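You operate a simulated robot arm through the tools that you are given. There is no shell and no other tool.

You are at the controls of a simulated robot arm. One attempt, no reset.

## Task
Set the controls near the top of the black table. At the end: the red screwdriver stands on top of the grey gland; the blue screwdriver is on the gold brass plate; the silver screw is turned to tight; the black screw is turned to tight; the copper screw is turned to tight; whatever was shut is shut again. Leave all else as you found it, and nothing knocked over.
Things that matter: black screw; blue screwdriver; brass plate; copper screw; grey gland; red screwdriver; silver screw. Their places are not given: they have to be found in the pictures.

The check looks at the end state, three seconds after you hand in, the way a careful person would. Anything else that was tipped, shoved, dropped, spilled or broken makes it a failure.

## Robot
A 7-joint arm with a two-finger parallel gripper, fixed in place. Base frame: the origin is at the foot of the arm, x ahead of it, y to its left, z up; the work surface is at about z = 0. Readings come in m, rad, newtons and seconds.
With the tool pointing down near the work surface it reaches from about 0.22 to 0.58 m from the base axis. Its first joint turns from -1.152 to 1.152 rad. Payload 2.5 kg.
Tool frame: the origin (TCP) lies between the finger pads and is the grasp point; the fingertips stand 0.023 m ahead of it; z points along the fingers, y is the line along which they close. The gripper opens to 0.094 m. The fingers are 0.038 m wide and 0.01 m thick; the gripper's body (0.054 by 0.096 m) begins 0.039 m behind the TCP.
Orientation is that of the tool frame in the base frame, as a unit quaternion [x, y, z, w]. With the fingers straight down and closing along the base's y, the tool's x points along the base's -x, its y along +y and its z along -z.

## Interface
- The arm moves only by the tool send_rows. Its argument "deltas" is one flat list of numbers, 7 for each row, row after row: the shift along the tool's x, y, z in mm, then the turn, a rotation vector about the tool's x, y, z in rad, then the gripper command, from -1 (fully open) to 1 (shut), values between in proportion. In form: [dx, dy, dz, rx, ry, rz, jaw, dx, dy, dz, rx, ry, rz, jaw, ...]. A call has 1 to 20 rows; each row is the pose to reach, as a shift and turn from the pose commanded when the call began, along the tool's axes at that moment. Each row takes 0.2 s and may step no farther than 0.05 m and 0.15 rad from the row before; otherwise, or with a gripper value out of range, the whole call is refused. Where a pose cannot be reached the arm comes as near as it can. A force on the tool above 40 N (or 10 N above the force at the start of the call, whichever is more), or a blocked arm, ends the call early, and 0.2 s more pass. Each finger travels about 0.108 m/s and halts on what it meets, pressing with about 35 N; the grip force reading is that of the motor and also rises with nothing between the fingers. The clock runs only during rows and for 0.2 s after the last one: add rows that repeat a pose to give the fingers time. It gives the time, the measured TCP pose, the force on the tool (base axes), the opening and the grip force at its end, in the units of the frame above (readings bear some noise), with the torque about the TCP (base axes, N m) and any sound that the robot's microphone picked up.
- Cameras (640 x 400 px; columns grow to the right, rows downward): "scene" is fixed at [0.1137, -0.4109, 0.5291]; the picture's right is [0.84, -0.54, 0.00], its down [-0.37, -0.58, -0.72] and it looks along [0.39, 0.61, -0.69] (base axes); focal length 230 px, centre (320, 200). "wrist" rides on the gripper at [0.086, 0.016, -0.075] in the tool frame; the picture's right is [-0.18, 0.98, 0.00], its down [-0.58, -0.11, -0.81] and it looks along [-0.79, -0.15, 0.59] (tool axes); focal length 243 px, centre (320, 200).
- grab_frame(camera): a new picture of that camera. It takes no simulated time.
- measure_at(camera, pixels): for up to 12 pixels [column, row] of the newest picture of that camera ("zoom" is the newest enlarged one), the place [x, y, z] in the base frame of the surface seen there, good to about 0.003 m. It takes no simulated time.
- inspect(camera, box): a new picture of the part [left, top, right, bottom] of that camera's present view, enlarged. It takes no simulated time.
- hand_in(): hands the job in; it is judged then, once.

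Unless the task says otherwise, let go and move clear before handing in.

The tools are called by a JSON object that holds its "name" and its "arguments". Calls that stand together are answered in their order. send_rows: Moves the arm, as the interface text tells. Its arguments: {"type":"object","properties":{"deltas":{"type":"array","items":{"type":"number"}}},"required":["deltas"]} The other tools are called the same way: grab_frame (camera) takes a picture; measure_at (camera, pixels) gives the place of the surface under pixels of a picture; inspect (camera, box) takes an enlarged picture of a part of a camera's view; hand_in () hands the job in.

At the start:

```text
time_s: 0.0
eef_pos: [0.3876, 0.1489, 0.3307]
tcp_rot: [-0.001, 1.0, 0.0, 0.001]
ft_force: [0.6, 0.1, -0.1]
ft_torque: [0.01, 0.01, 0.0]
gripper_width: 0.0939
finger_force: 0.2
```

scene: 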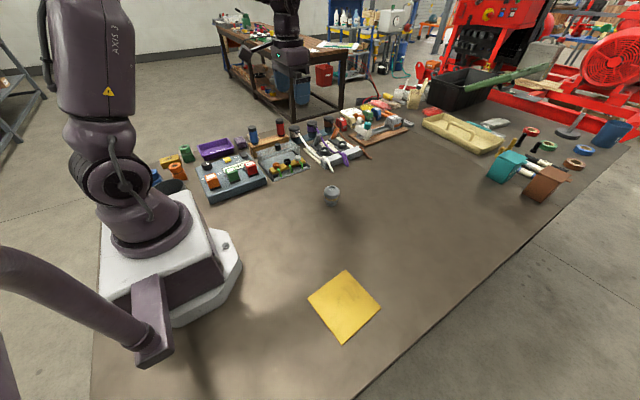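
wrist: 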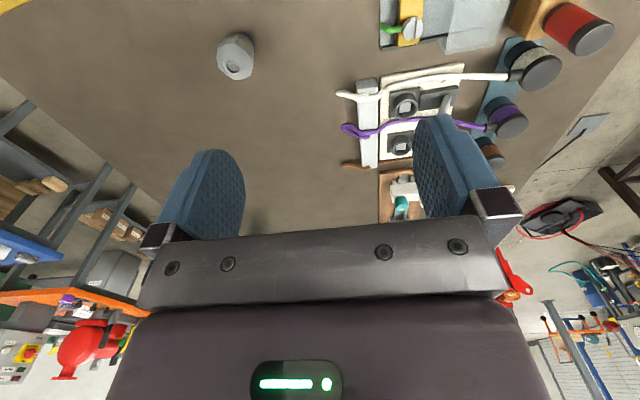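

The scene picture shows the gold plate near (345,305), the grey gland near (332,195), and a row of things around (160-420, 100-200). I'll take enlarged views to find the screws and screwdrivers.

{"name": "inspect", "arguments": {"camera": "scene", "box": [140, 110, 300, 210]}}

{"name": "inspect", "arguments": {"camera": "scene", "box": [260, 80, 420, 180]}}

{"name": "inspect", "arguments": {"camera": "scene", "box": [400, 90, 640, 240]}}

{"name": "inspect", "arguments": {"camera": "wrist", "box": [320, 0, 640, 200]}}

```text
4.00 times, centred on (220, 160) of scene
```

zoom: 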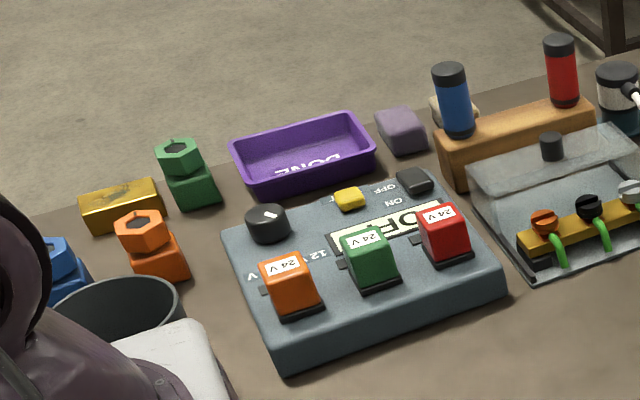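

```text
4.00 times, centred on (340, 130) of scene
```

zoom: 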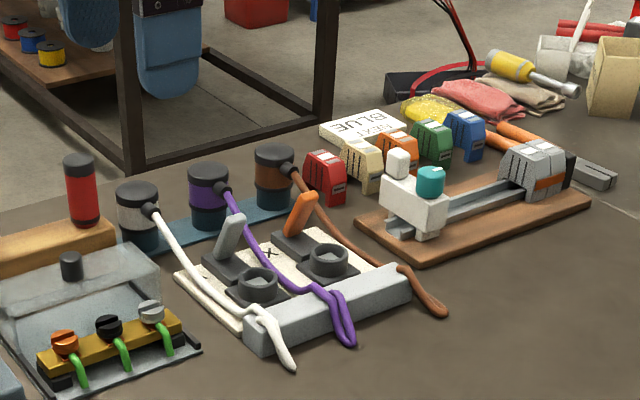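

```text
2.67 times, centred on (520, 165) of scene
```

zoom: 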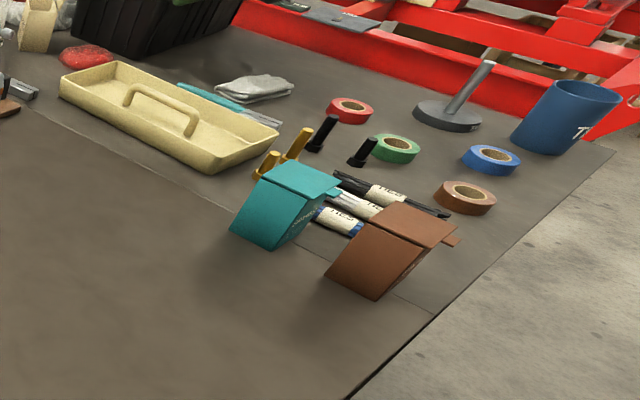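

```text
2.00 times, centred on (480, 100) of wrist
```

zoom: 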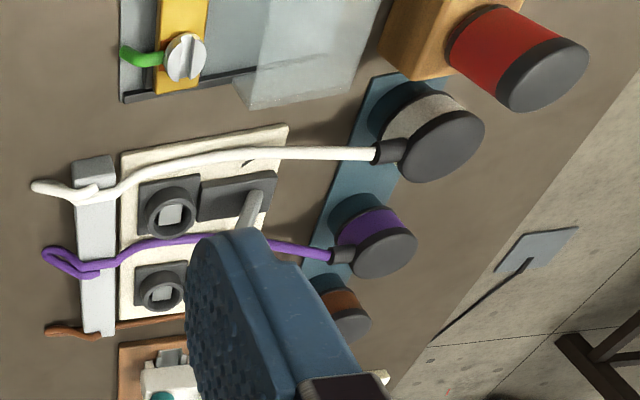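

The enlarged view shows three screws (orange/copper, black, silver) on a brass bar, with a transparent cover with a black knob behind it, and blue and red screwdrivers standing in a wooden rack. I'll look closer at these and measure them.

{"name": "inspect", "arguments": {"camera": "scene", "box": [245, 115, 325, 185]}}

{"name": "inspect", "arguments": {"camera": "scene", "box": [300, 170, 364, 220]}}

{"name": "inspect", "arguments": {"camera": "wrist", "box": [180, 0, 300, 100]}}

```text
5.71 times, centred on (285, 150) of scene
```

zoom: 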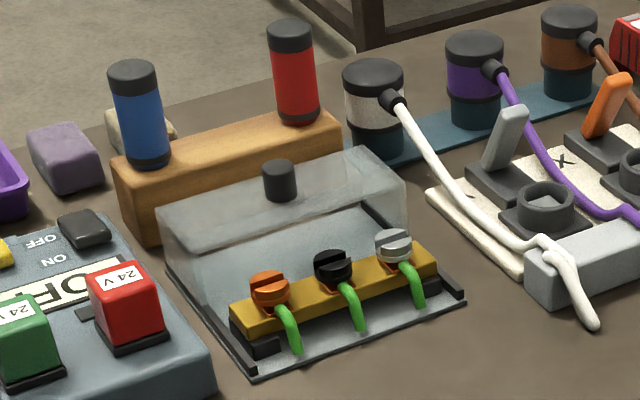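

```text
8.00 times, centred on (332, 195) of scene
```

zoom: 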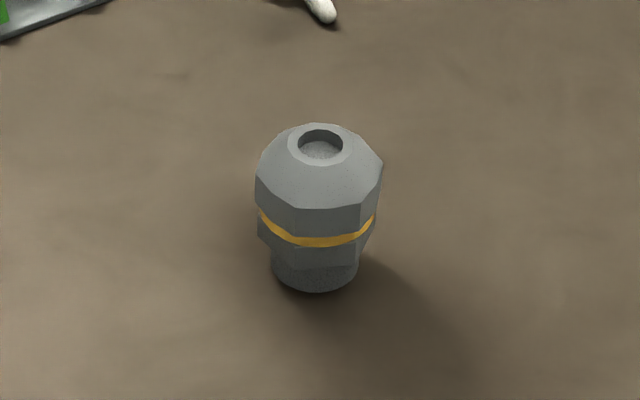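

```text
4.00 times, centred on (240, 50) of wrist
```

zoom: 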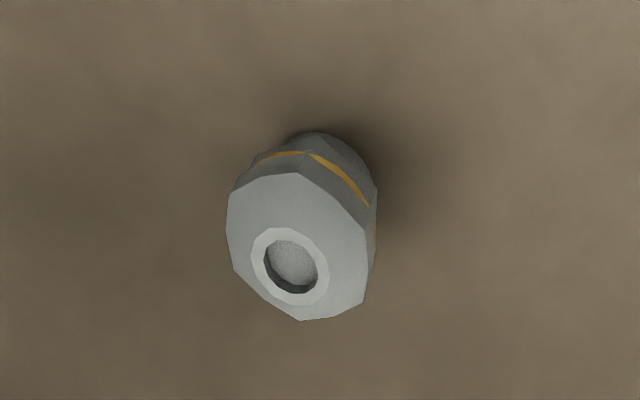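

I'll measure the places of the main things in the scene picture before moving anything.

{"name": "measure_at", "arguments": {"camera": "zoom", "pixels": [[320, 200]]}}

{"name": "inspect", "arguments": {"camera": "scene", "box": [245, 115, 325, 185]}}

```text
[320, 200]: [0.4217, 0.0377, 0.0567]
```

```text
5.71 times, centred on (285, 150) of scene
```

zoom: 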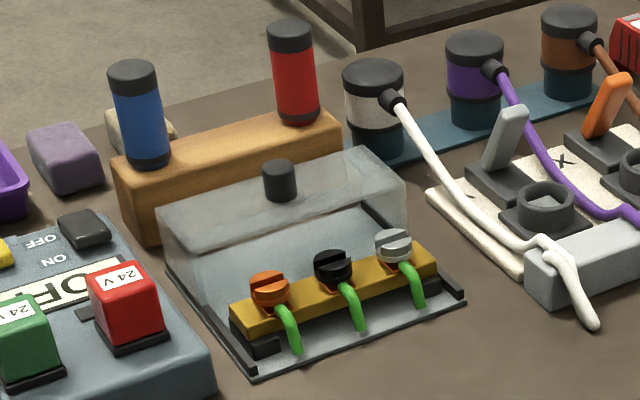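

{"name": "measure_at", "arguments": {"camera": "zoom", "pixels": [[268, 283], [332, 262], [394, 240], [280, 165], [280, 215], [133, 70], [290, 30], [142, 165], [298, 118], [120, 170], [340, 120], [250, 370]]}}

{"name": "measure_at", "arguments": {"camera": "zoom", "pixels": [[460, 295], [168, 268], [365, 205], [165, 212], [370, 150], [402, 190], [190, 265], [300, 240], [235, 315], [430, 255], [360, 225], [220, 290]]}}

{"name": "measure_at", "arguments": {"camera": "scene", "pixels": [[345, 270], [309, 300], [343, 342], [380, 307], [345, 305], [332, 188], [332, 205], [320, 250]]}}

```text
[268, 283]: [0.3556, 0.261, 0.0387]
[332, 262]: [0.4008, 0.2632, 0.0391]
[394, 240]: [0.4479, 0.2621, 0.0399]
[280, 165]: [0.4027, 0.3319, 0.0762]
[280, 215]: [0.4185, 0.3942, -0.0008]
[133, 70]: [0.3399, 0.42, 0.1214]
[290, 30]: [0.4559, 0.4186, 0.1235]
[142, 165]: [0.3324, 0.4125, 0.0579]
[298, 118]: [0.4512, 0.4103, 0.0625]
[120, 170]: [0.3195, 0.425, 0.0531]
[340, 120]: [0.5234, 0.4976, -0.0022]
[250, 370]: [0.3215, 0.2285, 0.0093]
```

```text
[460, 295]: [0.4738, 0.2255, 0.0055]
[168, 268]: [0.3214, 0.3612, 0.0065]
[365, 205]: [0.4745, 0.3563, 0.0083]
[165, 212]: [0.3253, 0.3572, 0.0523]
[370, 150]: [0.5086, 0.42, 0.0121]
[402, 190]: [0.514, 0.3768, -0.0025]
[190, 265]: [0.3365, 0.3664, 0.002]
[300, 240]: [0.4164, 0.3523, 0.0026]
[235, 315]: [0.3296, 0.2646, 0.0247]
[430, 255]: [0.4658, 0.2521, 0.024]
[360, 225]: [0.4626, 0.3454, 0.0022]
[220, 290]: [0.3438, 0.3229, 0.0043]
```

```text
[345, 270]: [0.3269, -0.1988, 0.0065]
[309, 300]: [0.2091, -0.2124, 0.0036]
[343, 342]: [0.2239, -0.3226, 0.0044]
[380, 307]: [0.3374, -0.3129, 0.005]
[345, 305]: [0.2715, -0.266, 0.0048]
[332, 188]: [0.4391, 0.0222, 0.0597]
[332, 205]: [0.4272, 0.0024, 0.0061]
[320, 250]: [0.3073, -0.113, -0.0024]
```

The terminal block base spans x 0.32–0.47, y 0.23–0.36, with screws at y≈0.262. I'll move the wrist camera above it for a close look from overhead.

{"name": "send_rows", "arguments": {"deltas": [6, 26, 24, 0, 0, 0, -1, 12, 52, 48, 0, 0, 0, -1, 17, 78, 72, 0, 0, 0, -1, 22, 104, 96, 0, 0, 0, -1, 28, 129, 118, 0, 0, 0, -1, 28, 129, 118, 0, 0, 0, -1]}}

{"name": "grab_frame", "arguments": {"camera": "wrist"}}

```text
time_s: 1.4
eef_pos: [0.3613, 0.2787, 0.212]
tcp_rot: [-0.001, 1.0, 0.001, -0.001]
ft_force: [0.5, -0.8, -0.2]
ft_torque: [-0.02, -0.01, -0.02]
gripper_width: 0.0941
finger_force: 0.0
```

```text
taken
```

wrist: 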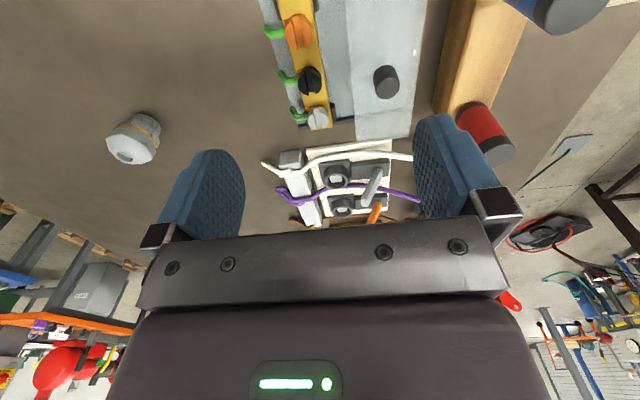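

{"name": "inspect", "arguments": {"camera": "wrist", "box": [250, 0, 450, 140]}}

{"name": "inspect", "arguments": {"camera": "wrist", "box": [260, 5, 350, 135]}}

{"name": "inspect", "arguments": {"camera": "scene", "box": [262, 140, 312, 180]}}

```text
2.86 times, centred on (350, 70) of wrist
```

zoom: 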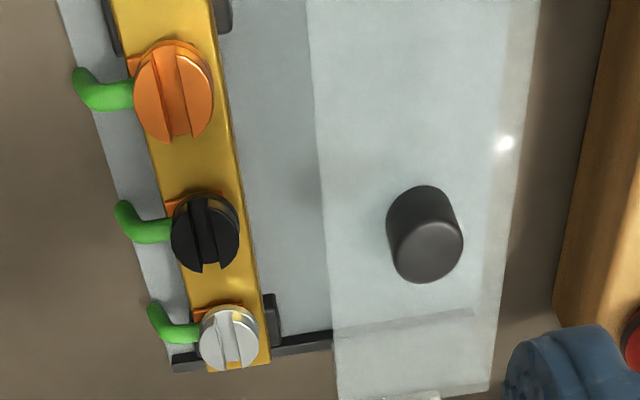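

```text
3.08 times, centred on (305, 70) of wrist
```

zoom: 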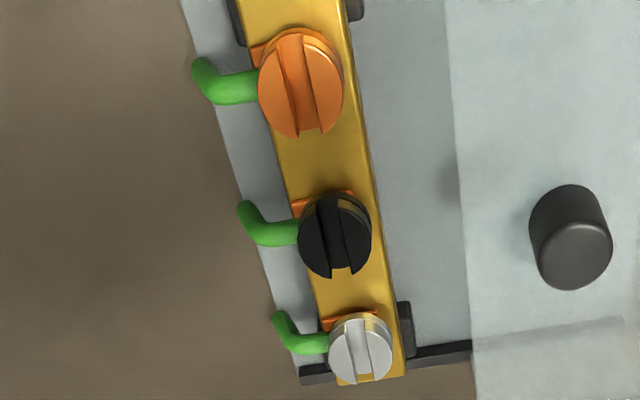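

```text
10.00 times, centred on (287, 160) of scene
```

zoom: 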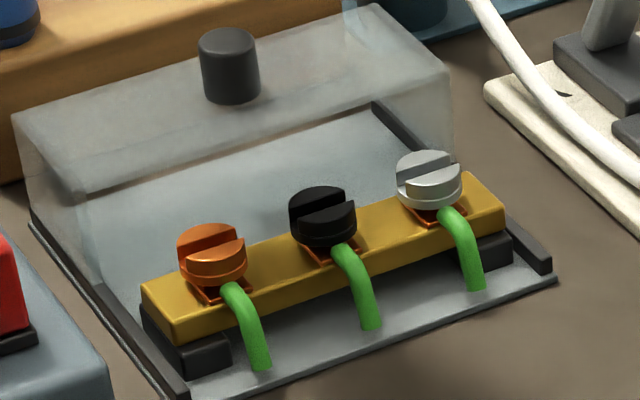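

The cover (knob at zoom (424,235)) sits slid back behind the bar, so the three screws are already exposed and I'll leave it. Next I'll bring the camera closer over the black screw with the fingers part closed.

{"name": "send_rows", "arguments": {"deltas": [-10, -5, 25, 0, 0, 0, 0, -20, -10, 50, 0, 0, 0, 0, -30, -14, 75, 0, 0, 0, 0, -40, -17, 100, 0, 0, 0, 0, -40, -17, 107, 0, 0, 0, 0, -40, -17, 107, 0, 0, 0, 0]}}

{"name": "grab_frame", "arguments": {"camera": "wrist"}}

{"name": "inspect", "arguments": {"camera": "wrist", "box": [200, 0, 440, 150]}}

```text
time_s: 2.8
eef_pos: [0.4007, 0.2602, 0.1066]
tcp_rot: [0.001, 1.0, 0.0, 0.001]
ft_force: [-0.7, 0.5, 0.3]
ft_torque: [0.01, 0.0, 0.02]
gripper_width: 0.0467
finger_force: 0.0
```

```text
taken
```

wrist: 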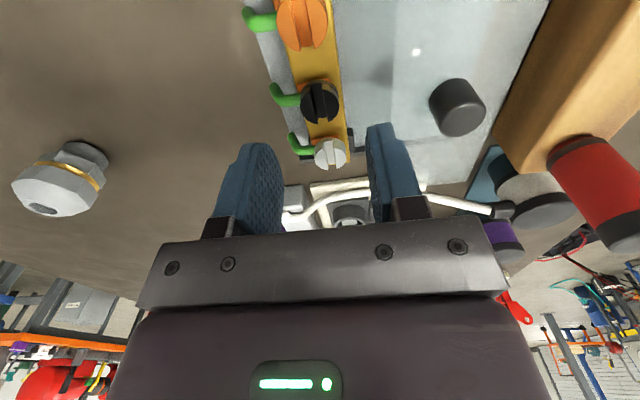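

```text
2.67 times, centred on (320, 75) of wrist
```

zoom: 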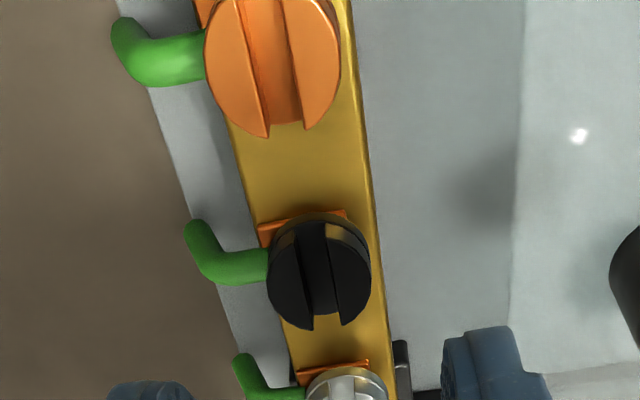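

The closer picture shows the black screw at wrist (320,100) and copper at (302,22). I'll measure head size and heights here.

{"name": "measure_at", "arguments": {"camera": "zoom", "pixels": [[285, 270], [350, 270], [320, 290], [320, 240], [285, 300], [345, 305], [310, 170], [365, 200], [245, 180], [230, 265], [200, 235], [440, 200]]}}

{"name": "measure_at", "arguments": {"camera": "wrist", "pixels": [[290, 28], [316, 30], [302, 15], [303, 100], [336, 100], [320, 84], [320, 118], [325, 152], [338, 152], [400, 60], [458, 95], [395, 120]]}}

```text
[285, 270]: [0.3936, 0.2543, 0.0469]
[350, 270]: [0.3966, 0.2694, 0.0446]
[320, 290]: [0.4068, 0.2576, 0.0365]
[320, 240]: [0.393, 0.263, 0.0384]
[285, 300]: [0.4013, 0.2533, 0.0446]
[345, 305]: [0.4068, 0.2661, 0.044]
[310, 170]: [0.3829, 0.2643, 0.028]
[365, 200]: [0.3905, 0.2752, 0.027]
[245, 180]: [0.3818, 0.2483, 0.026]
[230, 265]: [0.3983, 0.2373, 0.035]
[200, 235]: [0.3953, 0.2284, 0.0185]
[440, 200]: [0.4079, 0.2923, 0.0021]
```

```text
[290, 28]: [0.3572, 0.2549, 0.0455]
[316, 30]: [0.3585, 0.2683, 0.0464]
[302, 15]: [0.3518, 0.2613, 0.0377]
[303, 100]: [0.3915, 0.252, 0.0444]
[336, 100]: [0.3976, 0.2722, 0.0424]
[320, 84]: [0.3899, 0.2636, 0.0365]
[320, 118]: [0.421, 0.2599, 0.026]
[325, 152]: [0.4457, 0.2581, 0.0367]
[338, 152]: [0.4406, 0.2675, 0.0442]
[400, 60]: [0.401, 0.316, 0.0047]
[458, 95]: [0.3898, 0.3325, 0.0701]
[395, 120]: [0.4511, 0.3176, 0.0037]
```

The black screw head top is at z≈0.045, centre about (0.3985, 0.260), diameter ~22 mm, with slots lying along the bar. I'll lower the fingers around the black head, staying above the green wire (z 0.035).

{"name": "send_rows", "arguments": {"deltas": [1, 0, 15, 0, 0, 0, 0, 1.5, -0.5, 30, 0, 0, 0, 0, 1.5, -0.5, 40, 0, 0, 0, 0, 1.5, -0.5, 44, 0, 0, 0, 0, 1.5, -0.5, 44, 0, 0, 0, 0]}}

{"name": "grab_frame", "arguments": {"camera": "wrist"}}

{"name": "inspect", "arguments": {"camera": "scene", "box": [245, 120, 325, 180]}}

```text
time_s: 4.0
eef_pos: [0.3978, 0.2601, 0.0619]
tcp_rot: [0.0, 1.0, 0.0, 0.0]
ft_force: [0.5, 0.1, -0.3]
ft_torque: [0.01, 0.04, -0.02]
gripper_width: 0.0467
finger_force: 0.1
```

```text
taken
```

wrist: 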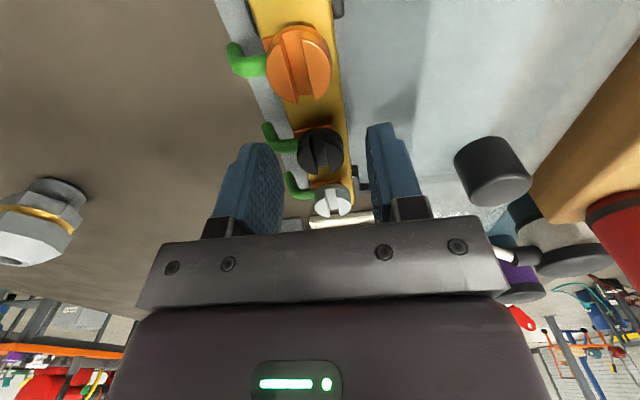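

```text
6.67 times, centred on (285, 150) of scene
```

zoom: 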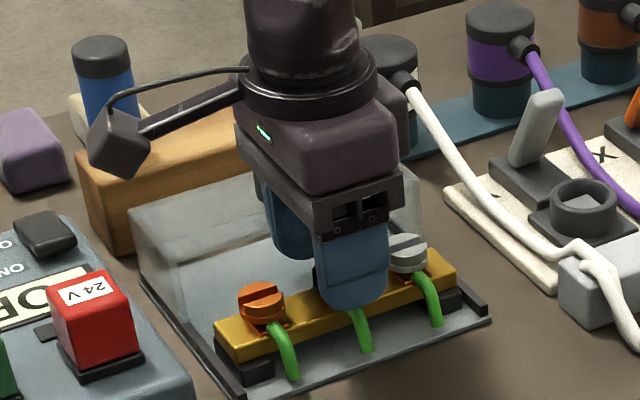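

The fingers straddle the black head (wrist (320,150)). I'll close on it and read the grip.

{"name": "send_rows", "arguments": {"deltas": [0, 0, 0, 0, 0, 0, 0.6, 0, 0, 0, 0, 0, 0, 1, 0, 0, 0, 0, 0, 0, 1]}}

{"name": "grab_frame", "arguments": {"camera": "wrist"}}

```text
time_s: 4.8
eef_pos: [0.3987, 0.26, 0.0635]
tcp_rot: [0.0, 1.0, 0.0, 0.0]
ft_force: [0.6, 0.1, -2.2]
ft_torque: [0.17, -0.07, -0.02]
gripper_width: 0.0245
finger_force: 45.1
```

```text
taken
```

wrist: 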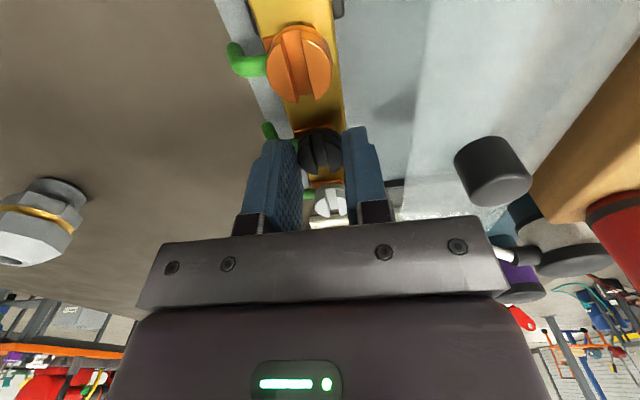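

The head is gripped at 24.5 mm opening. I'll turn clockwise (positive about the tool's z) by 0.5 rad and watch the torque and sounds.

{"name": "send_rows", "arguments": {"deltas": [0, 0, 0, 0, 0, 0.1, 1, 0, 0, 0, 0, 0, 0.2, 1, 0, 0, 0, 0, 0, 0.3, 1, 0, 0, 0, 0, 0, 0.4, 1, 0, 0, 0, 0, 0, 0.5, 1]}}

{"name": "grab_frame", "arguments": {"camera": "wrist"}}

```text
time_s: 6.0
eef_pos: [0.3976, 0.2604, 0.0624]
tcp_rot: [0.249, 0.969, -0.001, -0.001]
ft_force: [-12.7, -3.0, 10.1]
ft_torque: [-0.46, -0.78, 0.04]
gripper_width: 0.0246
finger_force: 44.9
```

```text
taken
```

wrist: 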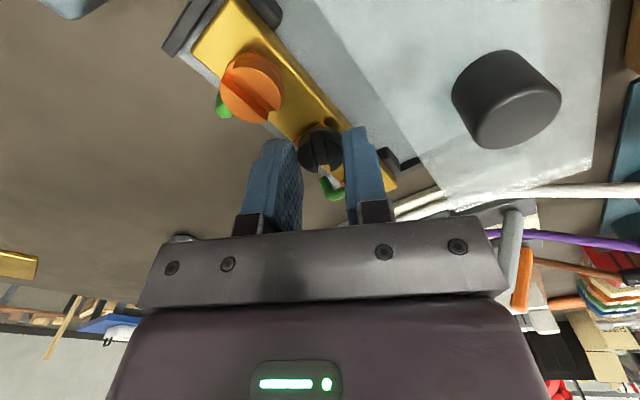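

The gripper has turned 0.5 rad; lateral force is about 13 N, suggesting a small centring offset. I'll inspect the head to see if its slot turned with the fingers.

{"name": "inspect", "arguments": {"camera": "wrist", "box": [210, 40, 410, 200]}}

{"name": "inspect", "arguments": {"camera": "scene", "box": [245, 120, 325, 180]}}

```text
2.50 times, centred on (310, 120) of wrist
```

zoom: 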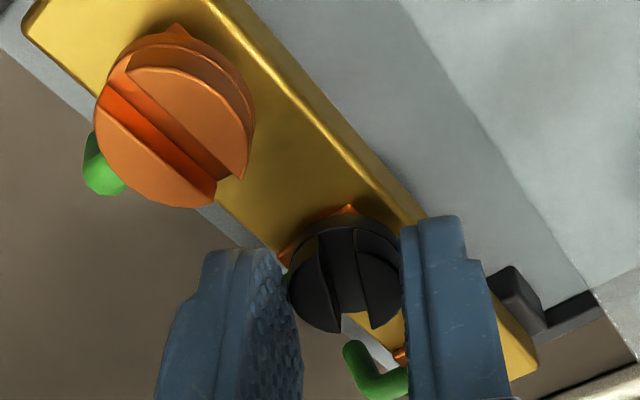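

```text
6.67 times, centred on (285, 150) of scene
```

zoom: 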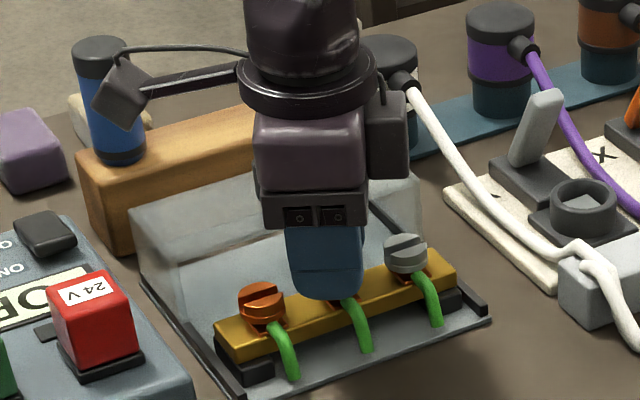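

The slot has turned with the fingers (zoom (345,270), slot now off the bar's line), so the fingers do drive it. I'll ease the offset by about 1 mm and go on turning.

{"name": "send_rows", "arguments": {"deltas": [0.9, -0.5, -0.7, 0, 0, 0.0, 1, 0.9, -0.5, -0.7, 0, 0, 0.1, 1, 0.9, -0.5, -0.7, 0, 0, 0.2, 1, 0.9, -0.5, -0.7, 0, 0, 0.3, 1, 0.9, -0.5, -0.7, 0, 0, 0.4, 1]}}

{"name": "inspect", "arguments": {"camera": "wrist", "box": [210, 40, 410, 200]}}

```text
time_s: 7.2
eef_pos: [0.3979, 0.2616, 0.0628]
tcp_rot: [0.436, 0.9, 0.003, 0.001]
ft_force: [17.7, 21.5, -28.5]
ft_torque: [-0.2, -0.46, 0.03]
gripper_width: 0.0246
finger_force: 45.0
```

```text
2.50 times, centred on (310, 120) of wrist
```

zoom: 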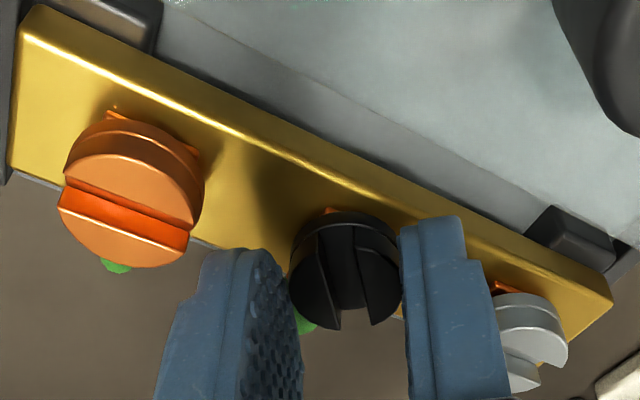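

The torque about z stays small while the lateral and vertical forces come from sub-millimetre offsets in a stiff arm. I'll relieve these with a small shift and read again.

{"name": "send_rows", "arguments": {"deltas": [0.1, 0.6, 0.6, 0, 0, 0.0, 1, 0.1, 0.6, 0.6, 0, 0, 0.0, 1]}}

```text
time_s: 7.8
eef_pos: [0.3988, 0.261, 0.0631]
tcp_rot: [0.435, 0.901, 0.003, 0.002]
ft_force: [13.4, 22.0, -20.7]
ft_torque: [-0.14, -0.48, 0.06]
gripper_width: 0.0248
finger_force: 44.8
```

The forces barely changed, so I'll let go slightly and regrip to shed the strain, and then keep turning.

{"name": "send_rows", "arguments": {"deltas": [0, 0, 0, 0, 0, 0, 0.25, 0, 0, 0, 0, 0, 0, 0.25]}}

{"name": "inspect", "arguments": {"camera": "wrist", "box": [210, 40, 410, 200]}}

```text
time_s: 8.4
eef_pos: [0.3992, 0.2591, 0.0624]
tcp_rot: [0.436, 0.9, 0.0, 0.002]
ft_force: [7.9, -3.1, 0.6]
ft_torque: [-0.09, -0.08, 0.14]
gripper_width: 0.0341
finger_force: 0.0
```

```text
2.50 times, centred on (310, 120) of wrist
```

zoom: 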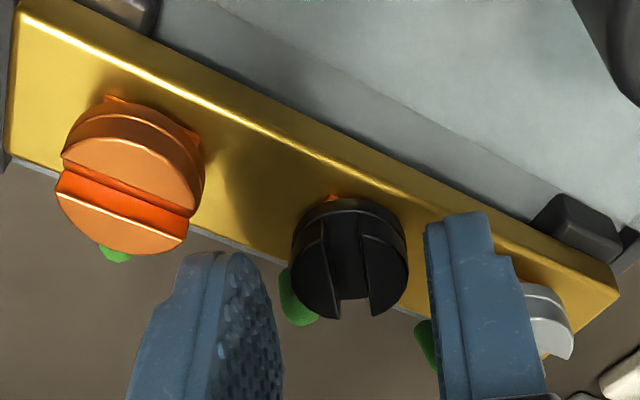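

Opening this wide lets a finger corner near the silver head, so I'll regrip straight away and use smaller openings from here. Then continue turning.

{"name": "send_rows", "arguments": {"deltas": [0, 0, 0, 0, 0, 0, 1, 0, 0, 0, 0, 0, 0, 1, 0, 0, 0, 0, 0, 0.1, 1, 0, 0, 0, 0, 0, 0.2, 1, 0, 0, 0, 0, 0, 0.3, 1, 0, 0, 0, 0, 0, 0.4, 1]}}

{"name": "inspect", "arguments": {"camera": "wrist", "box": [210, 40, 410, 200]}}

{"name": "inspect", "arguments": {"camera": "scene", "box": [245, 120, 325, 180]}}

```text
time_s: 9.8
eef_pos: [0.4001, 0.2619, 0.0634]
tcp_rot: [0.605, 0.796, 0.003, 0.002]
ft_force: [16.5, 20.2, -9.3]
ft_torque: [-0.56, -0.52, 0.07]
gripper_width: 0.0245
finger_force: 45.6
```

```text
2.50 times, centred on (310, 120) of wrist
```

zoom: 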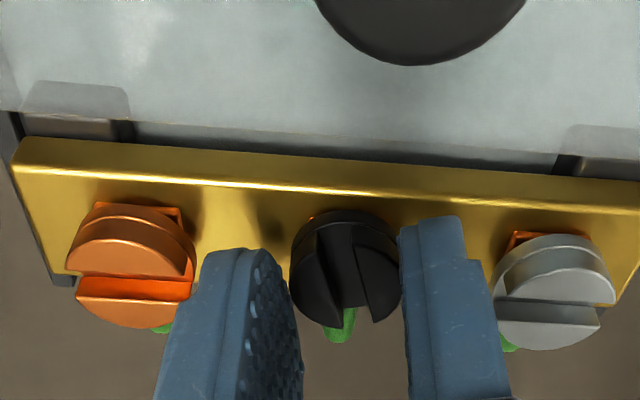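

```text
6.67 times, centred on (285, 150) of scene
```

zoom: 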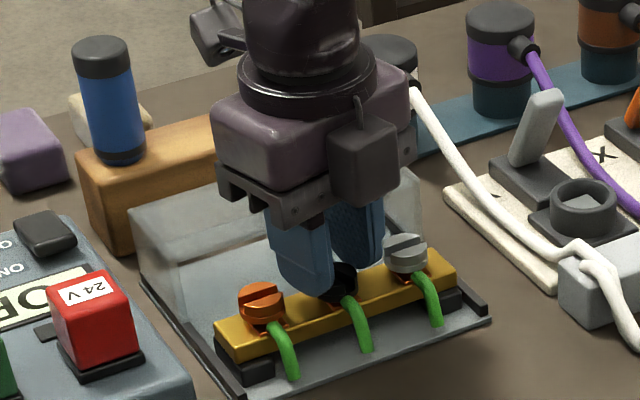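

The black slot is now about 75° from its start and still turning freely (torque z ≈ 0.07). I'll continue clockwise.

{"name": "send_rows", "arguments": {"deltas": [0, 0, 0, 0, 0, 0.1, 1, 0, 0, 0, 0, 0, 0.2, 1, 0, 0, 0, 0, 0, 0.3, 1, 0, 0, 0, 0, 0, 0.4, 1]}}

{"name": "inspect", "arguments": {"camera": "wrist", "box": [210, 40, 410, 200]}}

```text
time_s: 10.7
eef_pos: [0.3991, 0.262, 0.0625]
tcp_rot: [0.718, 0.697, 0.005, 0.002]
ft_force: [2.4, 1.9, -1.7]
ft_torque: [-0.32, 0.09, 0.05]
gripper_width: 0.0247
finger_force: 45.0
stopped in row 4: the force on the tool passed its limit at 40 N (the readings are from after the stop); the commanded pose is now the measured one
```

```text
2.50 times, centred on (310, 120) of wrist
```

zoom: 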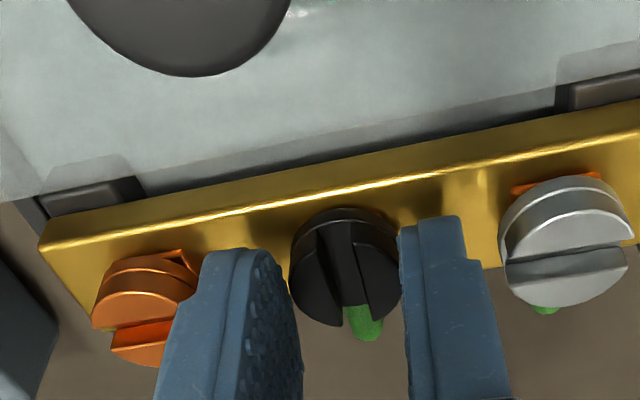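

The force limit stopped the call at about 1.60 rad, and the commanded pose has been reset to the measured one. I'll try small further turns to see if this is the screw's stop.

{"name": "send_rows", "arguments": {"deltas": [0, 0, 0, 0, 0, 0.05, 1, 0, 0, 0, 0, 0, 0.1, 1]}}

{"name": "inspect", "arguments": {"camera": "wrist", "box": [210, 40, 410, 200]}}

```text
time_s: 11.2
eef_pos: [0.3998, 0.2615, 0.063]
tcp_rot: [0.752, 0.659, 0.005, 0.001]
ft_force: [2.8, 0.7, -5.3]
ft_torque: [0.21, -0.11, 0.27]
gripper_width: 0.0243
finger_force: 45.1
```

```text
2.50 times, centred on (310, 120) of wrist
```

zoom: 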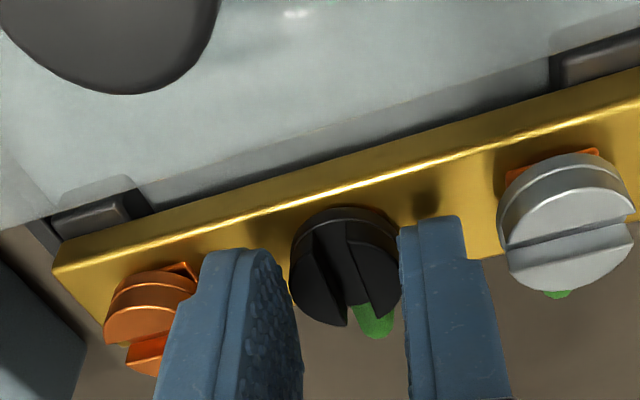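

The torque about z has risen to 0.27 N m and the slot begins to slip against the fingers, which looks like the end stop near 90°. I'll turn a little more to confirm.

{"name": "send_rows", "arguments": {"deltas": [0, 0, 0, 0, 0, 0.06, 1, 0, 0, 0, 0, 0, 0.12, 1]}}

{"name": "inspect", "arguments": {"camera": "wrist", "box": [210, 40, 410, 200]}}

```text
time_s: 11.8
eef_pos: [0.4019, 0.2621, 0.0637]
tcp_rot: [0.79, 0.613, 0.004, 0.001]
ft_force: [7.3, 1.0, -5.1]
ft_torque: [0.11, -0.08, 0.66]
gripper_width: 0.0249
finger_force: 45.4
```

```text
2.50 times, centred on (310, 120) of wrist
```

zoom: 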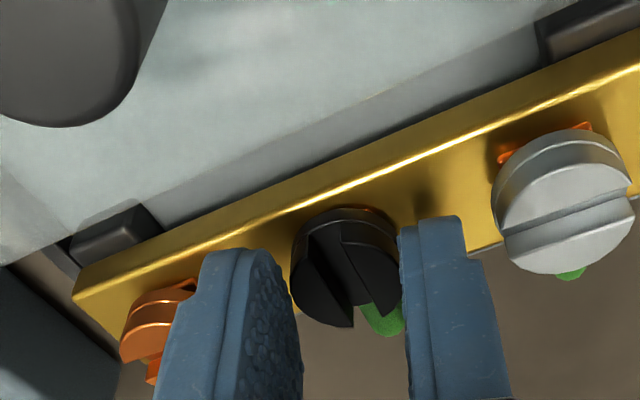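

Torque z reached 0.66 N m and the slot stays square to the bar while the fingers slip, so the black screw is at its tight stop. I'll let go gently, lift, and look.

{"name": "send_rows", "arguments": {"deltas": [0, 0, 0, 0, 0, 0, 0.38, 0, 0, 0, 0, 0, 0, 0.38, 0, 0, -15, 0, 0, 0, 0.38, 0, 0, -40, 0, 0, 0, 0.38, 0, 0, -60, 0, 0, 0, 0.38]}}

{"name": "grab_frame", "arguments": {"camera": "wrist"}}

{"name": "inspect", "arguments": {"camera": "wrist", "box": [200, 0, 440, 150]}}

{"name": "inspect", "arguments": {"camera": "scene", "box": [262, 140, 312, 180]}}

```text
time_s: 13.1
eef_pos: [0.3986, 0.2615, 0.1234]
tcp_rot: [0.79, 0.613, 0.004, 0.001]
ft_force: [0.2, -0.3, 0.2]
ft_torque: [0.01, 0.0, -0.02]
gripper_width: 0.0291
finger_force: 0.1
```

```text
taken
```

wrist: 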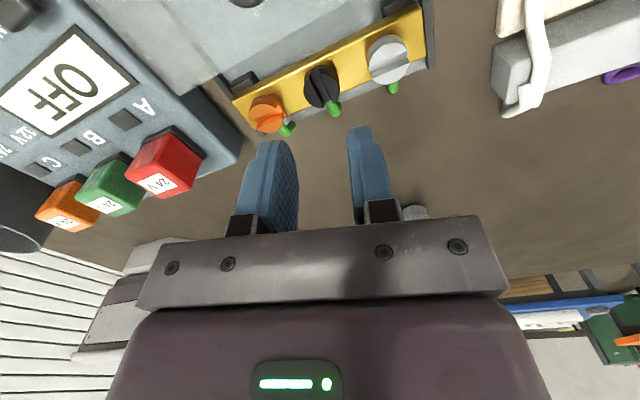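

```text
2.67 times, centred on (320, 75) of wrist
```

zoom: 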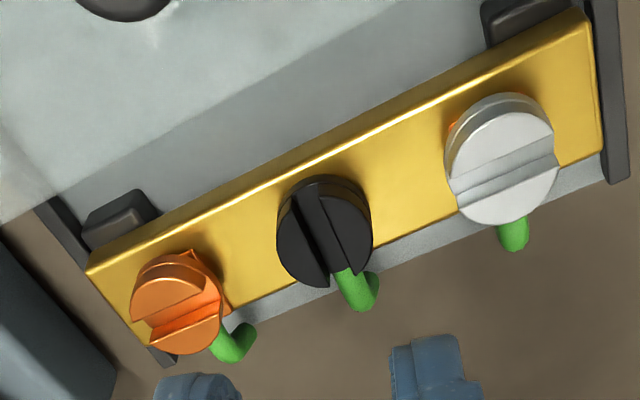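

```text
10.00 times, centred on (287, 160) of scene
```

zoom: 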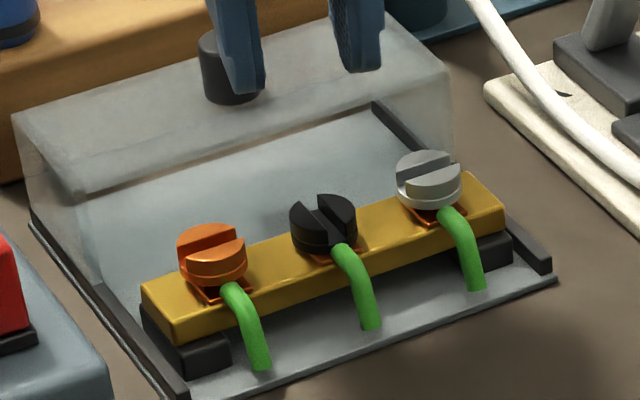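

The black head now sits lower with its slot square to the bar, pointing at its wire: tight. Next I'll raise slightly, turn the gripper back, and move over the silver screw.

{"name": "send_rows", "arguments": {"deltas": [0, 0, 0, 0, 0, -0.14, 0.23, 1, 4, 0, 0, 0, -0.28, 0.23, 2, 8, 0, 0, 0, -0.42, 0.23, 3, 12, 0, 0, 0, -0.56, 0.23, 4, 16, 0, 0, 0, -0.7, 0.23, 5, 20, 0, 0, 0, -0.84, 0.23, 6, 24, 0, 0, 0, -0.98, 0.23, 7, 28, 0, 0, 0, -1.12, 0.23, 8, 32, 0, 0, 0, -1.26, 0.23, 9, 36, 0, 0, 0, -1.4, 0.23, 10, 40, 0, 0, 0, -1.54, 0.23, 10.7, 43.7, 0, 0, 0, -1.68, 0.23, 10.7, 43.7, 0, 0, 0, -1.82, 0.23, 10.7, 43.7, 0, 0, 0, -1.82, 0.23]}}

{"name": "grab_frame", "arguments": {"camera": "wrist"}}

{"name": "inspect", "arguments": {"camera": "wrist", "box": [200, 0, 440, 150]}}

```text
time_s: 16.1
eef_pos: [0.4444, 0.2619, 0.1229]
tcp_rot: [-0.001, 1.0, 0.002, 0.003]
ft_force: [0.3, 0.1, 0.4]
ft_torque: [0.01, 0.0, 0.0]
gripper_width: 0.0362
finger_force: 0.1
```

```text
taken
```

wrist: 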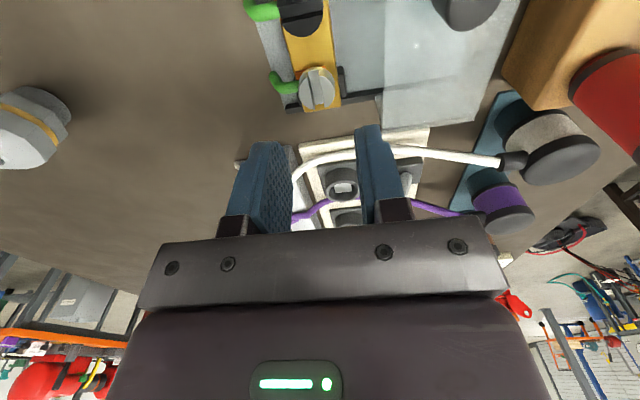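

```text
2.67 times, centred on (320, 75) of wrist
```

zoom: 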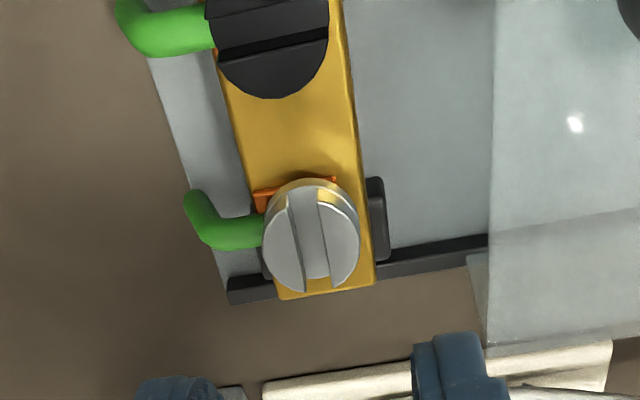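

The silver head is at wrist (317,90), which computes to about (0.4437, 0.2617). I'll go down and grip it.

{"name": "send_rows", "arguments": {"deltas": [0.6, 0, 25, 0, 0, 0, 0.23, 0.6, 0, 45, 0, 0, 0, 0.23, 0.6, 0, 56, 0, 0, 0, 0.23, 0.6, 0, 60, 0, 0, 0, 0.23, 0.6, 0, 60, 0, 0, 0, 0.23, 0.6, 0, 60, 0, 0, 0, 1, 0.6, 0, 60, 0, 0, 0, 1]}}

{"name": "grab_frame", "arguments": {"camera": "wrist"}}

```text
time_s: 17.6
eef_pos: [0.4452, 0.2606, 0.0625]
tcp_rot: [0.001, 1.0, 0.002, 0.003]
ft_force: [-0.4, -10.8, 3.1]
ft_torque: [-0.43, 0.48, 0.01]
gripper_width: 0.0249
finger_force: 44.7
```

```text
taken
```

wrist: 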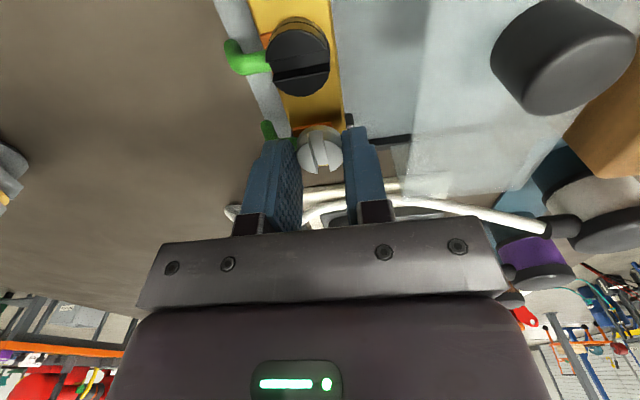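

Gripped at 24.9 mm with a −11 N y-force, so I'll shift y about −0.4 mm and begin turning clockwise.

{"name": "send_rows", "arguments": {"deltas": [0, -0.4, 0, 0, 0, 0, 1, 0, -0.4, 0, 0, 0, 0.1, 1, 0, -0.4, 0, 0, 0, 0.2, 1, 0, -0.4, 0, 0, 0, 0.3, 1, 0, -0.4, 0, 0, 0, 0.4, 1, 0, -0.4, 0, 0, 0, 0.5, 1]}}

```text
time_s: 19.1
eef_pos: [0.445, 0.2605, 0.0633]
tcp_rot: [0.249, 0.968, 0.001, 0.004]
ft_force: [-0.1, -16.7, -4.4]
ft_torque: [-0.87, -0.83, -0.02]
gripper_width: 0.0246
finger_force: 44.8
```

Forces are modest (−17 N in y). I'll nudge −0.5 mm in y and continue the turn.

{"name": "send_rows", "arguments": {"deltas": [-0.24, -0.44, 0, 0, 0, 0, 1, -0.24, -0.44, 0, 0, 0, 0.1, 1, -0.24, -0.44, 0, 0, 0, 0.2, 1, -0.24, -0.44, 0, 0, 0, 0.3, 1, -0.24, -0.44, 0, 0, 0, 0.4, 1]}}

```text
time_s: 20.2
eef_pos: [0.4445, 0.2614, 0.0629]
tcp_rot: [0.436, 0.9, 0.004, 0.003]
ft_force: [15.7, -7.6, -29.6]
ft_torque: [-0.69, -0.51, -0.03]
gripper_width: 0.0245
finger_force: 44.6
```

The −30 N vertical pull suggests that the head sinks as it tightens, so I'll follow it down by 1 mm while turning on.

{"name": "send_rows", "arguments": {"deltas": [-0.3, 0.25, 0.8, 0, 0, 0, 1, -0.3, 0.25, 1.0, 0, 0, 0.1, 1, -0.3, 0.25, 1.2, 0, 0, 0.2, 1, -0.3, 0.25, 1.4, 0, 0, 0.3, 1, -0.3, 0.25, 1.6, 0, 0, 0.4, 1]}}

{"name": "inspect", "arguments": {"camera": "wrist", "box": [210, 40, 410, 200]}}

```text
time_s: 21.4
eef_pos: [0.4446, 0.2605, 0.063]
tcp_rot: [0.607, 0.795, 0.003, 0.002]
ft_force: [-18.2, -22.8, 26.6]
ft_torque: [-0.88, 0.5, -0.03]
gripper_width: 0.0247
finger_force: 45.2
```

```text
2.50 times, centred on (310, 120) of wrist
```

zoom: 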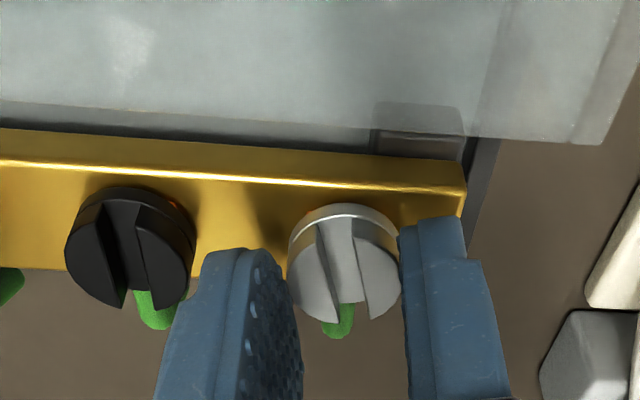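

The slot follows the fingers at about 75°. I'll regrip to shed the strain and turn on to the stop.

{"name": "send_rows", "arguments": {"deltas": [0, 0, -0.6, 0, 0, 0, 0.38, 0, 0, -0.6, 0, 0, 0, 0.38, 0, 0, -0.6, 0, 0, 0, 1, 0, 0, -0.6, 0, 0, 0, 1, 0, 0, -0.5, 0, 0, 0.08, 1, 0, 0, -0.4, 0, 0, 0.16, 1, 0, 0, -0.3, 0, 0, 0.24, 1]}}

{"name": "inspect", "arguments": {"camera": "wrist", "box": [210, 40, 410, 200]}}

```text
time_s: 23.1
eef_pos: [0.4437, 0.2625, 0.0612]
tcp_rot: [0.696, 0.718, 0.006, 0.001]
ft_force: [2.3, 8.8, -2.9]
ft_torque: [-0.33, 0.02, 0.34]
gripper_width: 0.0245
finger_force: 44.9
```

```text
2.50 times, centred on (310, 120) of wrist
```

zoom: 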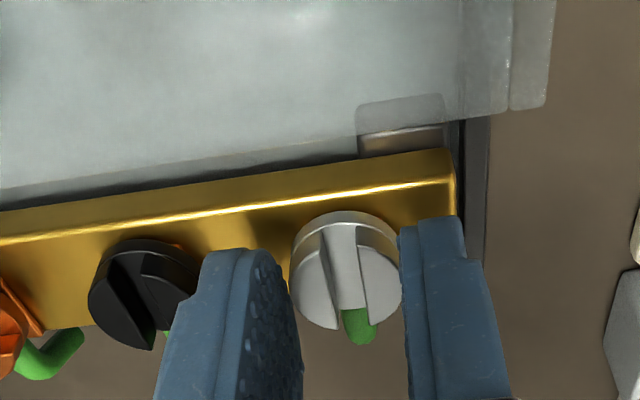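

Torque about z is now 0.34 N m, so the stop is near. I'll push about 0.2 rad further to seat it.

{"name": "send_rows", "arguments": {"deltas": [0, 0, 0, 0, 0, 0.07, 1, 0, 0, 0, 0, 0, 0.14, 1, 0, 0, 0, 0, 0, 0.2, 1]}}

{"name": "inspect", "arguments": {"camera": "wrist", "box": [210, 40, 410, 200]}}

```text
time_s: 23.9
eef_pos: [0.444, 0.2592, 0.063]
tcp_rot: [0.765, 0.644, 0.003, 0.002]
ft_force: [-2.0, -1.7, 4.9]
ft_torque: [0.12, 0.1, 0.41]
gripper_width: 0.0246
finger_force: 44.9
```

```text
2.50 times, centred on (310, 120) of wrist
```

zoom: 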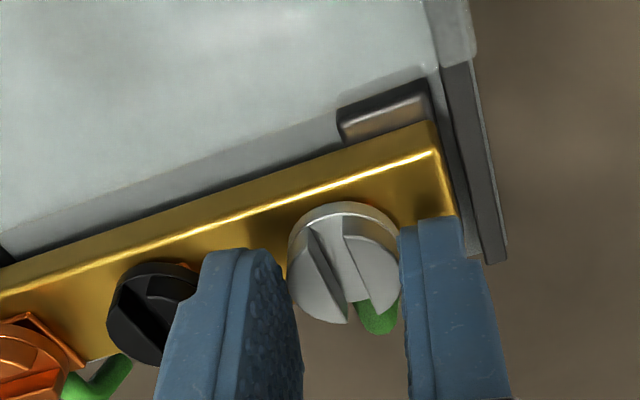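

The slot is square to the bar and slipping in the fingers with 0.41 N m of torque: the silver screw is at its stop. I'll release, lift and look.

{"name": "send_rows", "arguments": {"deltas": [0, 0, 0, 0, 0, 0, 0.38, 0, 0, 0, 0, 0, 0, 0.38, 0, 0, -15, 0, 0, 0, 0.38, 0, 0, -40, 0, 0, 0, 0.38, 0, 0, -60, 0, 0, 0, 0.38]}}

{"name": "inspect", "arguments": {"camera": "wrist", "box": [200, 0, 440, 150]}}

{"name": "inspect", "arguments": {"camera": "scene", "box": [262, 140, 312, 180]}}

```text
time_s: 25.1
eef_pos: [0.4437, 0.2616, 0.122]
tcp_rot: [0.764, 0.645, 0.004, 0.002]
ft_force: [-0.4, 0.9, -0.3]
ft_torque: [0.02, 0.02, 0.01]
gripper_width: 0.0288
finger_force: 0.0
```

```text
2.67 times, centred on (320, 75) of wrist
```

zoom: 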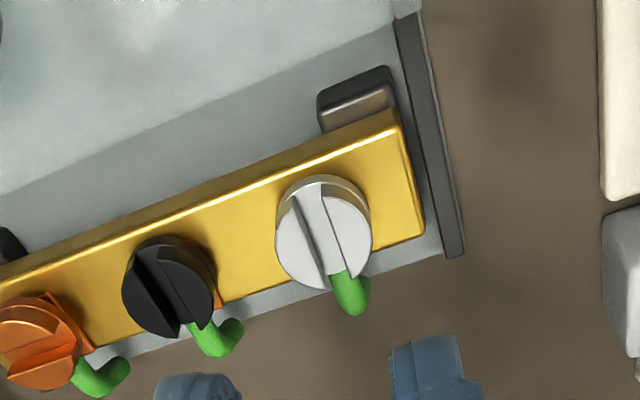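

```text
10.00 times, centred on (287, 160) of scene
```

zoom: 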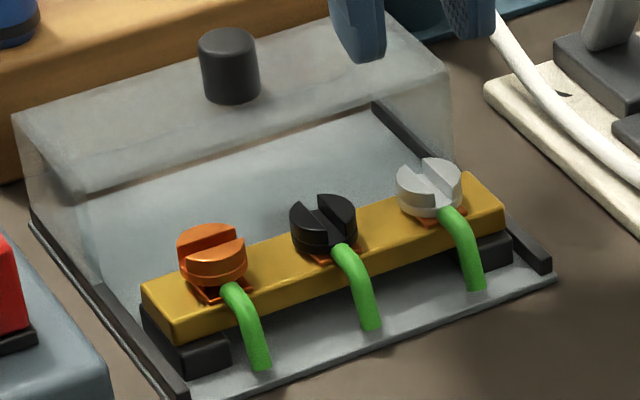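

Both silver and black are tight. Now I'll turn the gripper back and move over the copper screw at about (0.355, 0.2625).

{"name": "send_rows", "arguments": {"deltas": [-1, -6.7, 0, 0, 0, -0.134, 0.23, -2, -13.5, 0, 0, 0, -0.268, 0.23, -3.2, -20.2, 0, 0, 0, -0.402, 0.23, -4.3, -27, 0, 0, 0, -0.536, 0.23, -5.4, -33.7, 0, 0, 0, -0.67, 0.23, -6.5, -40.4, 0, 0, 0, -0.804, 0.23, -7.6, -47.2, 0, 0, 0, -0.938, 0.23, -8.7, -54, 0, 0, 0, -1.072, 0.23, -9.8, -60.7, 0, 0, 0, -1.206, 0.23, -10.8, -67.4, 0, 0, 0, -1.34, 0.23, -11.9, -74.1, 0, 0, 0, -1.474, 0.23, -13, -80.9, 0, 0, 0, -1.608, 0.23, -14.1, -87.6, 0, 0, 0, -1.739, 0.23, -14.1, -87.6, 0, 0, 0, -1.739, 0.23]}}

{"name": "inspect", "arguments": {"camera": "wrist", "box": [200, 0, 440, 150]}}

```text
time_s: 28.1
eef_pos: [0.355, 0.2591, 0.1206]
tcp_rot: [0.0, 1.0, 0.002, 0.003]
ft_force: [0.0, 0.7, 0.9]
ft_torque: [0.02, -0.01, 0.02]
gripper_width: 0.0364
finger_force: 0.1
```

```text
2.67 times, centred on (320, 75) of wrist
```

zoom: 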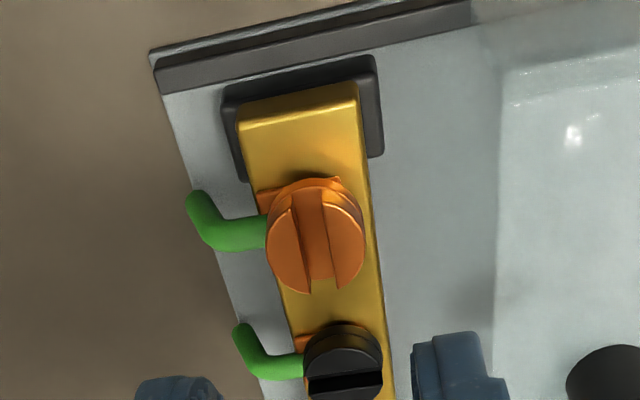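

The copper head sits in the same place in the picture as silver did before its grip (wrist (319,91)), so I'm well centred. I'll go down and grip it.

{"name": "send_rows", "arguments": {"deltas": [0, 0, 25, 0, 0, 0, 0.23, 0, 0, 45, 0, 0, 0, 0.23, 0, 0, 55, 0, 0, 0, 0.23, 0, 0, 59.5, 0, 0, 0, 0.23, 0, 0, 59.5, 0, 0, 0, 0.23, 0, 0, 59.5, 0, 0, 0, 1, 0, 0, 59.5, 0, 0, 0, 1]}}

{"name": "grab_frame", "arguments": {"camera": "wrist"}}

```text
time_s: 29.6
eef_pos: [0.3568, 0.2595, 0.0614]
tcp_rot: [0.001, 1.0, 0.002, 0.003]
ft_force: [-3.3, -8.7, 8.2]
ft_torque: [-0.6, 0.13, 0.02]
gripper_width: 0.0246
finger_force: 45.5
```

```text
taken
```

wrist: 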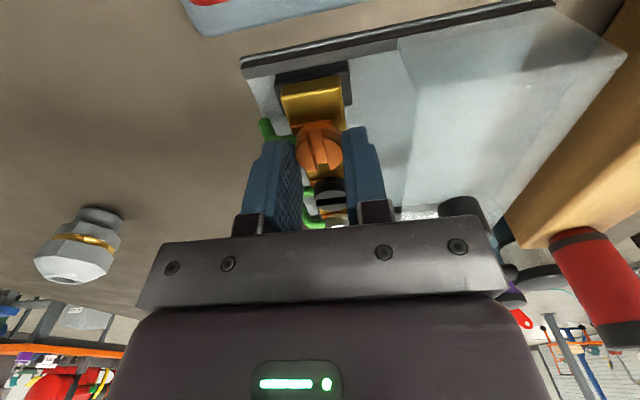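

Gripped at 24.6 mm with small forces. I'll shift y by −0.3 mm and turn clockwise 0.5 rad.

{"name": "send_rows", "arguments": {"deltas": [0, -0.3, 0, 0, 0, 0, 1, 0, -0.3, 0, 0, 0, 0.1, 1, 0, -0.3, 0, 0, 0, 0.2, 1, 0, -0.3, 0, 0, 0, 0.3, 1, 0, -0.3, 0.2, 0, 0, 0.4, 1, 0, -0.3, 0.3, 0, 0, 0.5, 1]}}

```text
time_s: 31.1
eef_pos: [0.3564, 0.2582, 0.0616]
tcp_rot: [0.249, 0.968, 0.002, 0.004]
ft_force: [-4.1, -27.5, 22.2]
ft_torque: [-0.97, -0.52, 0.08]
gripper_width: 0.0246
finger_force: 45.2
```

The y-force reached −28 N and z +22 N, so I'll regrip with a −0.6 mm y shift and then continue turning.

{"name": "send_rows", "arguments": {"deltas": [-0.3, -0.5, -0.4, 0, 0, 0, 0.38, -0.3, -0.5, -0.4, 0, 0, 0, 0.38, -0.3, -0.5, -0.4, 0, 0, 0, 1, -0.3, -0.5, -0.4, 0, 0, 0, 1, -0.3, -0.5, -0.3, 0, 0, 0.1, 1, -0.3, -0.5, -0.1, 0, 0, 0.2, 1, -0.3, -0.5, 0.1, 0, 0, 0.3, 1, -0.3, -0.5, 0.2, 0, 0, 0.4, 1]}}

{"name": "inspect", "arguments": {"camera": "wrist", "box": [210, 40, 410, 200]}}

```text
time_s: 32.9
eef_pos: [0.3551, 0.2602, 0.0608]
tcp_rot: [0.437, 0.9, 0.001, 0.001]
ft_force: [-18.7, -11.8, 7.4]
ft_torque: [-1.11, -0.39, 0.01]
gripper_width: 0.0246
finger_force: 45.1
```

```text
2.50 times, centred on (310, 120) of wrist
```

zoom: 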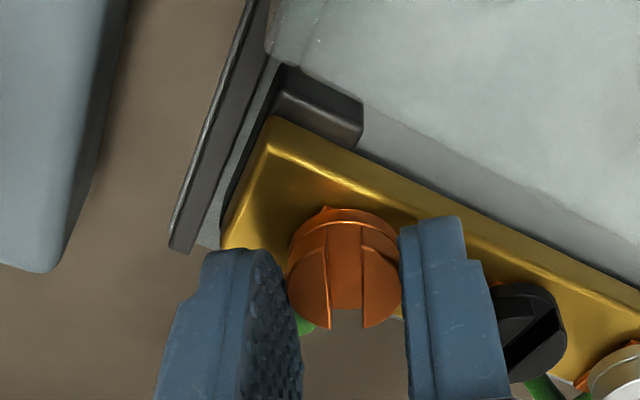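

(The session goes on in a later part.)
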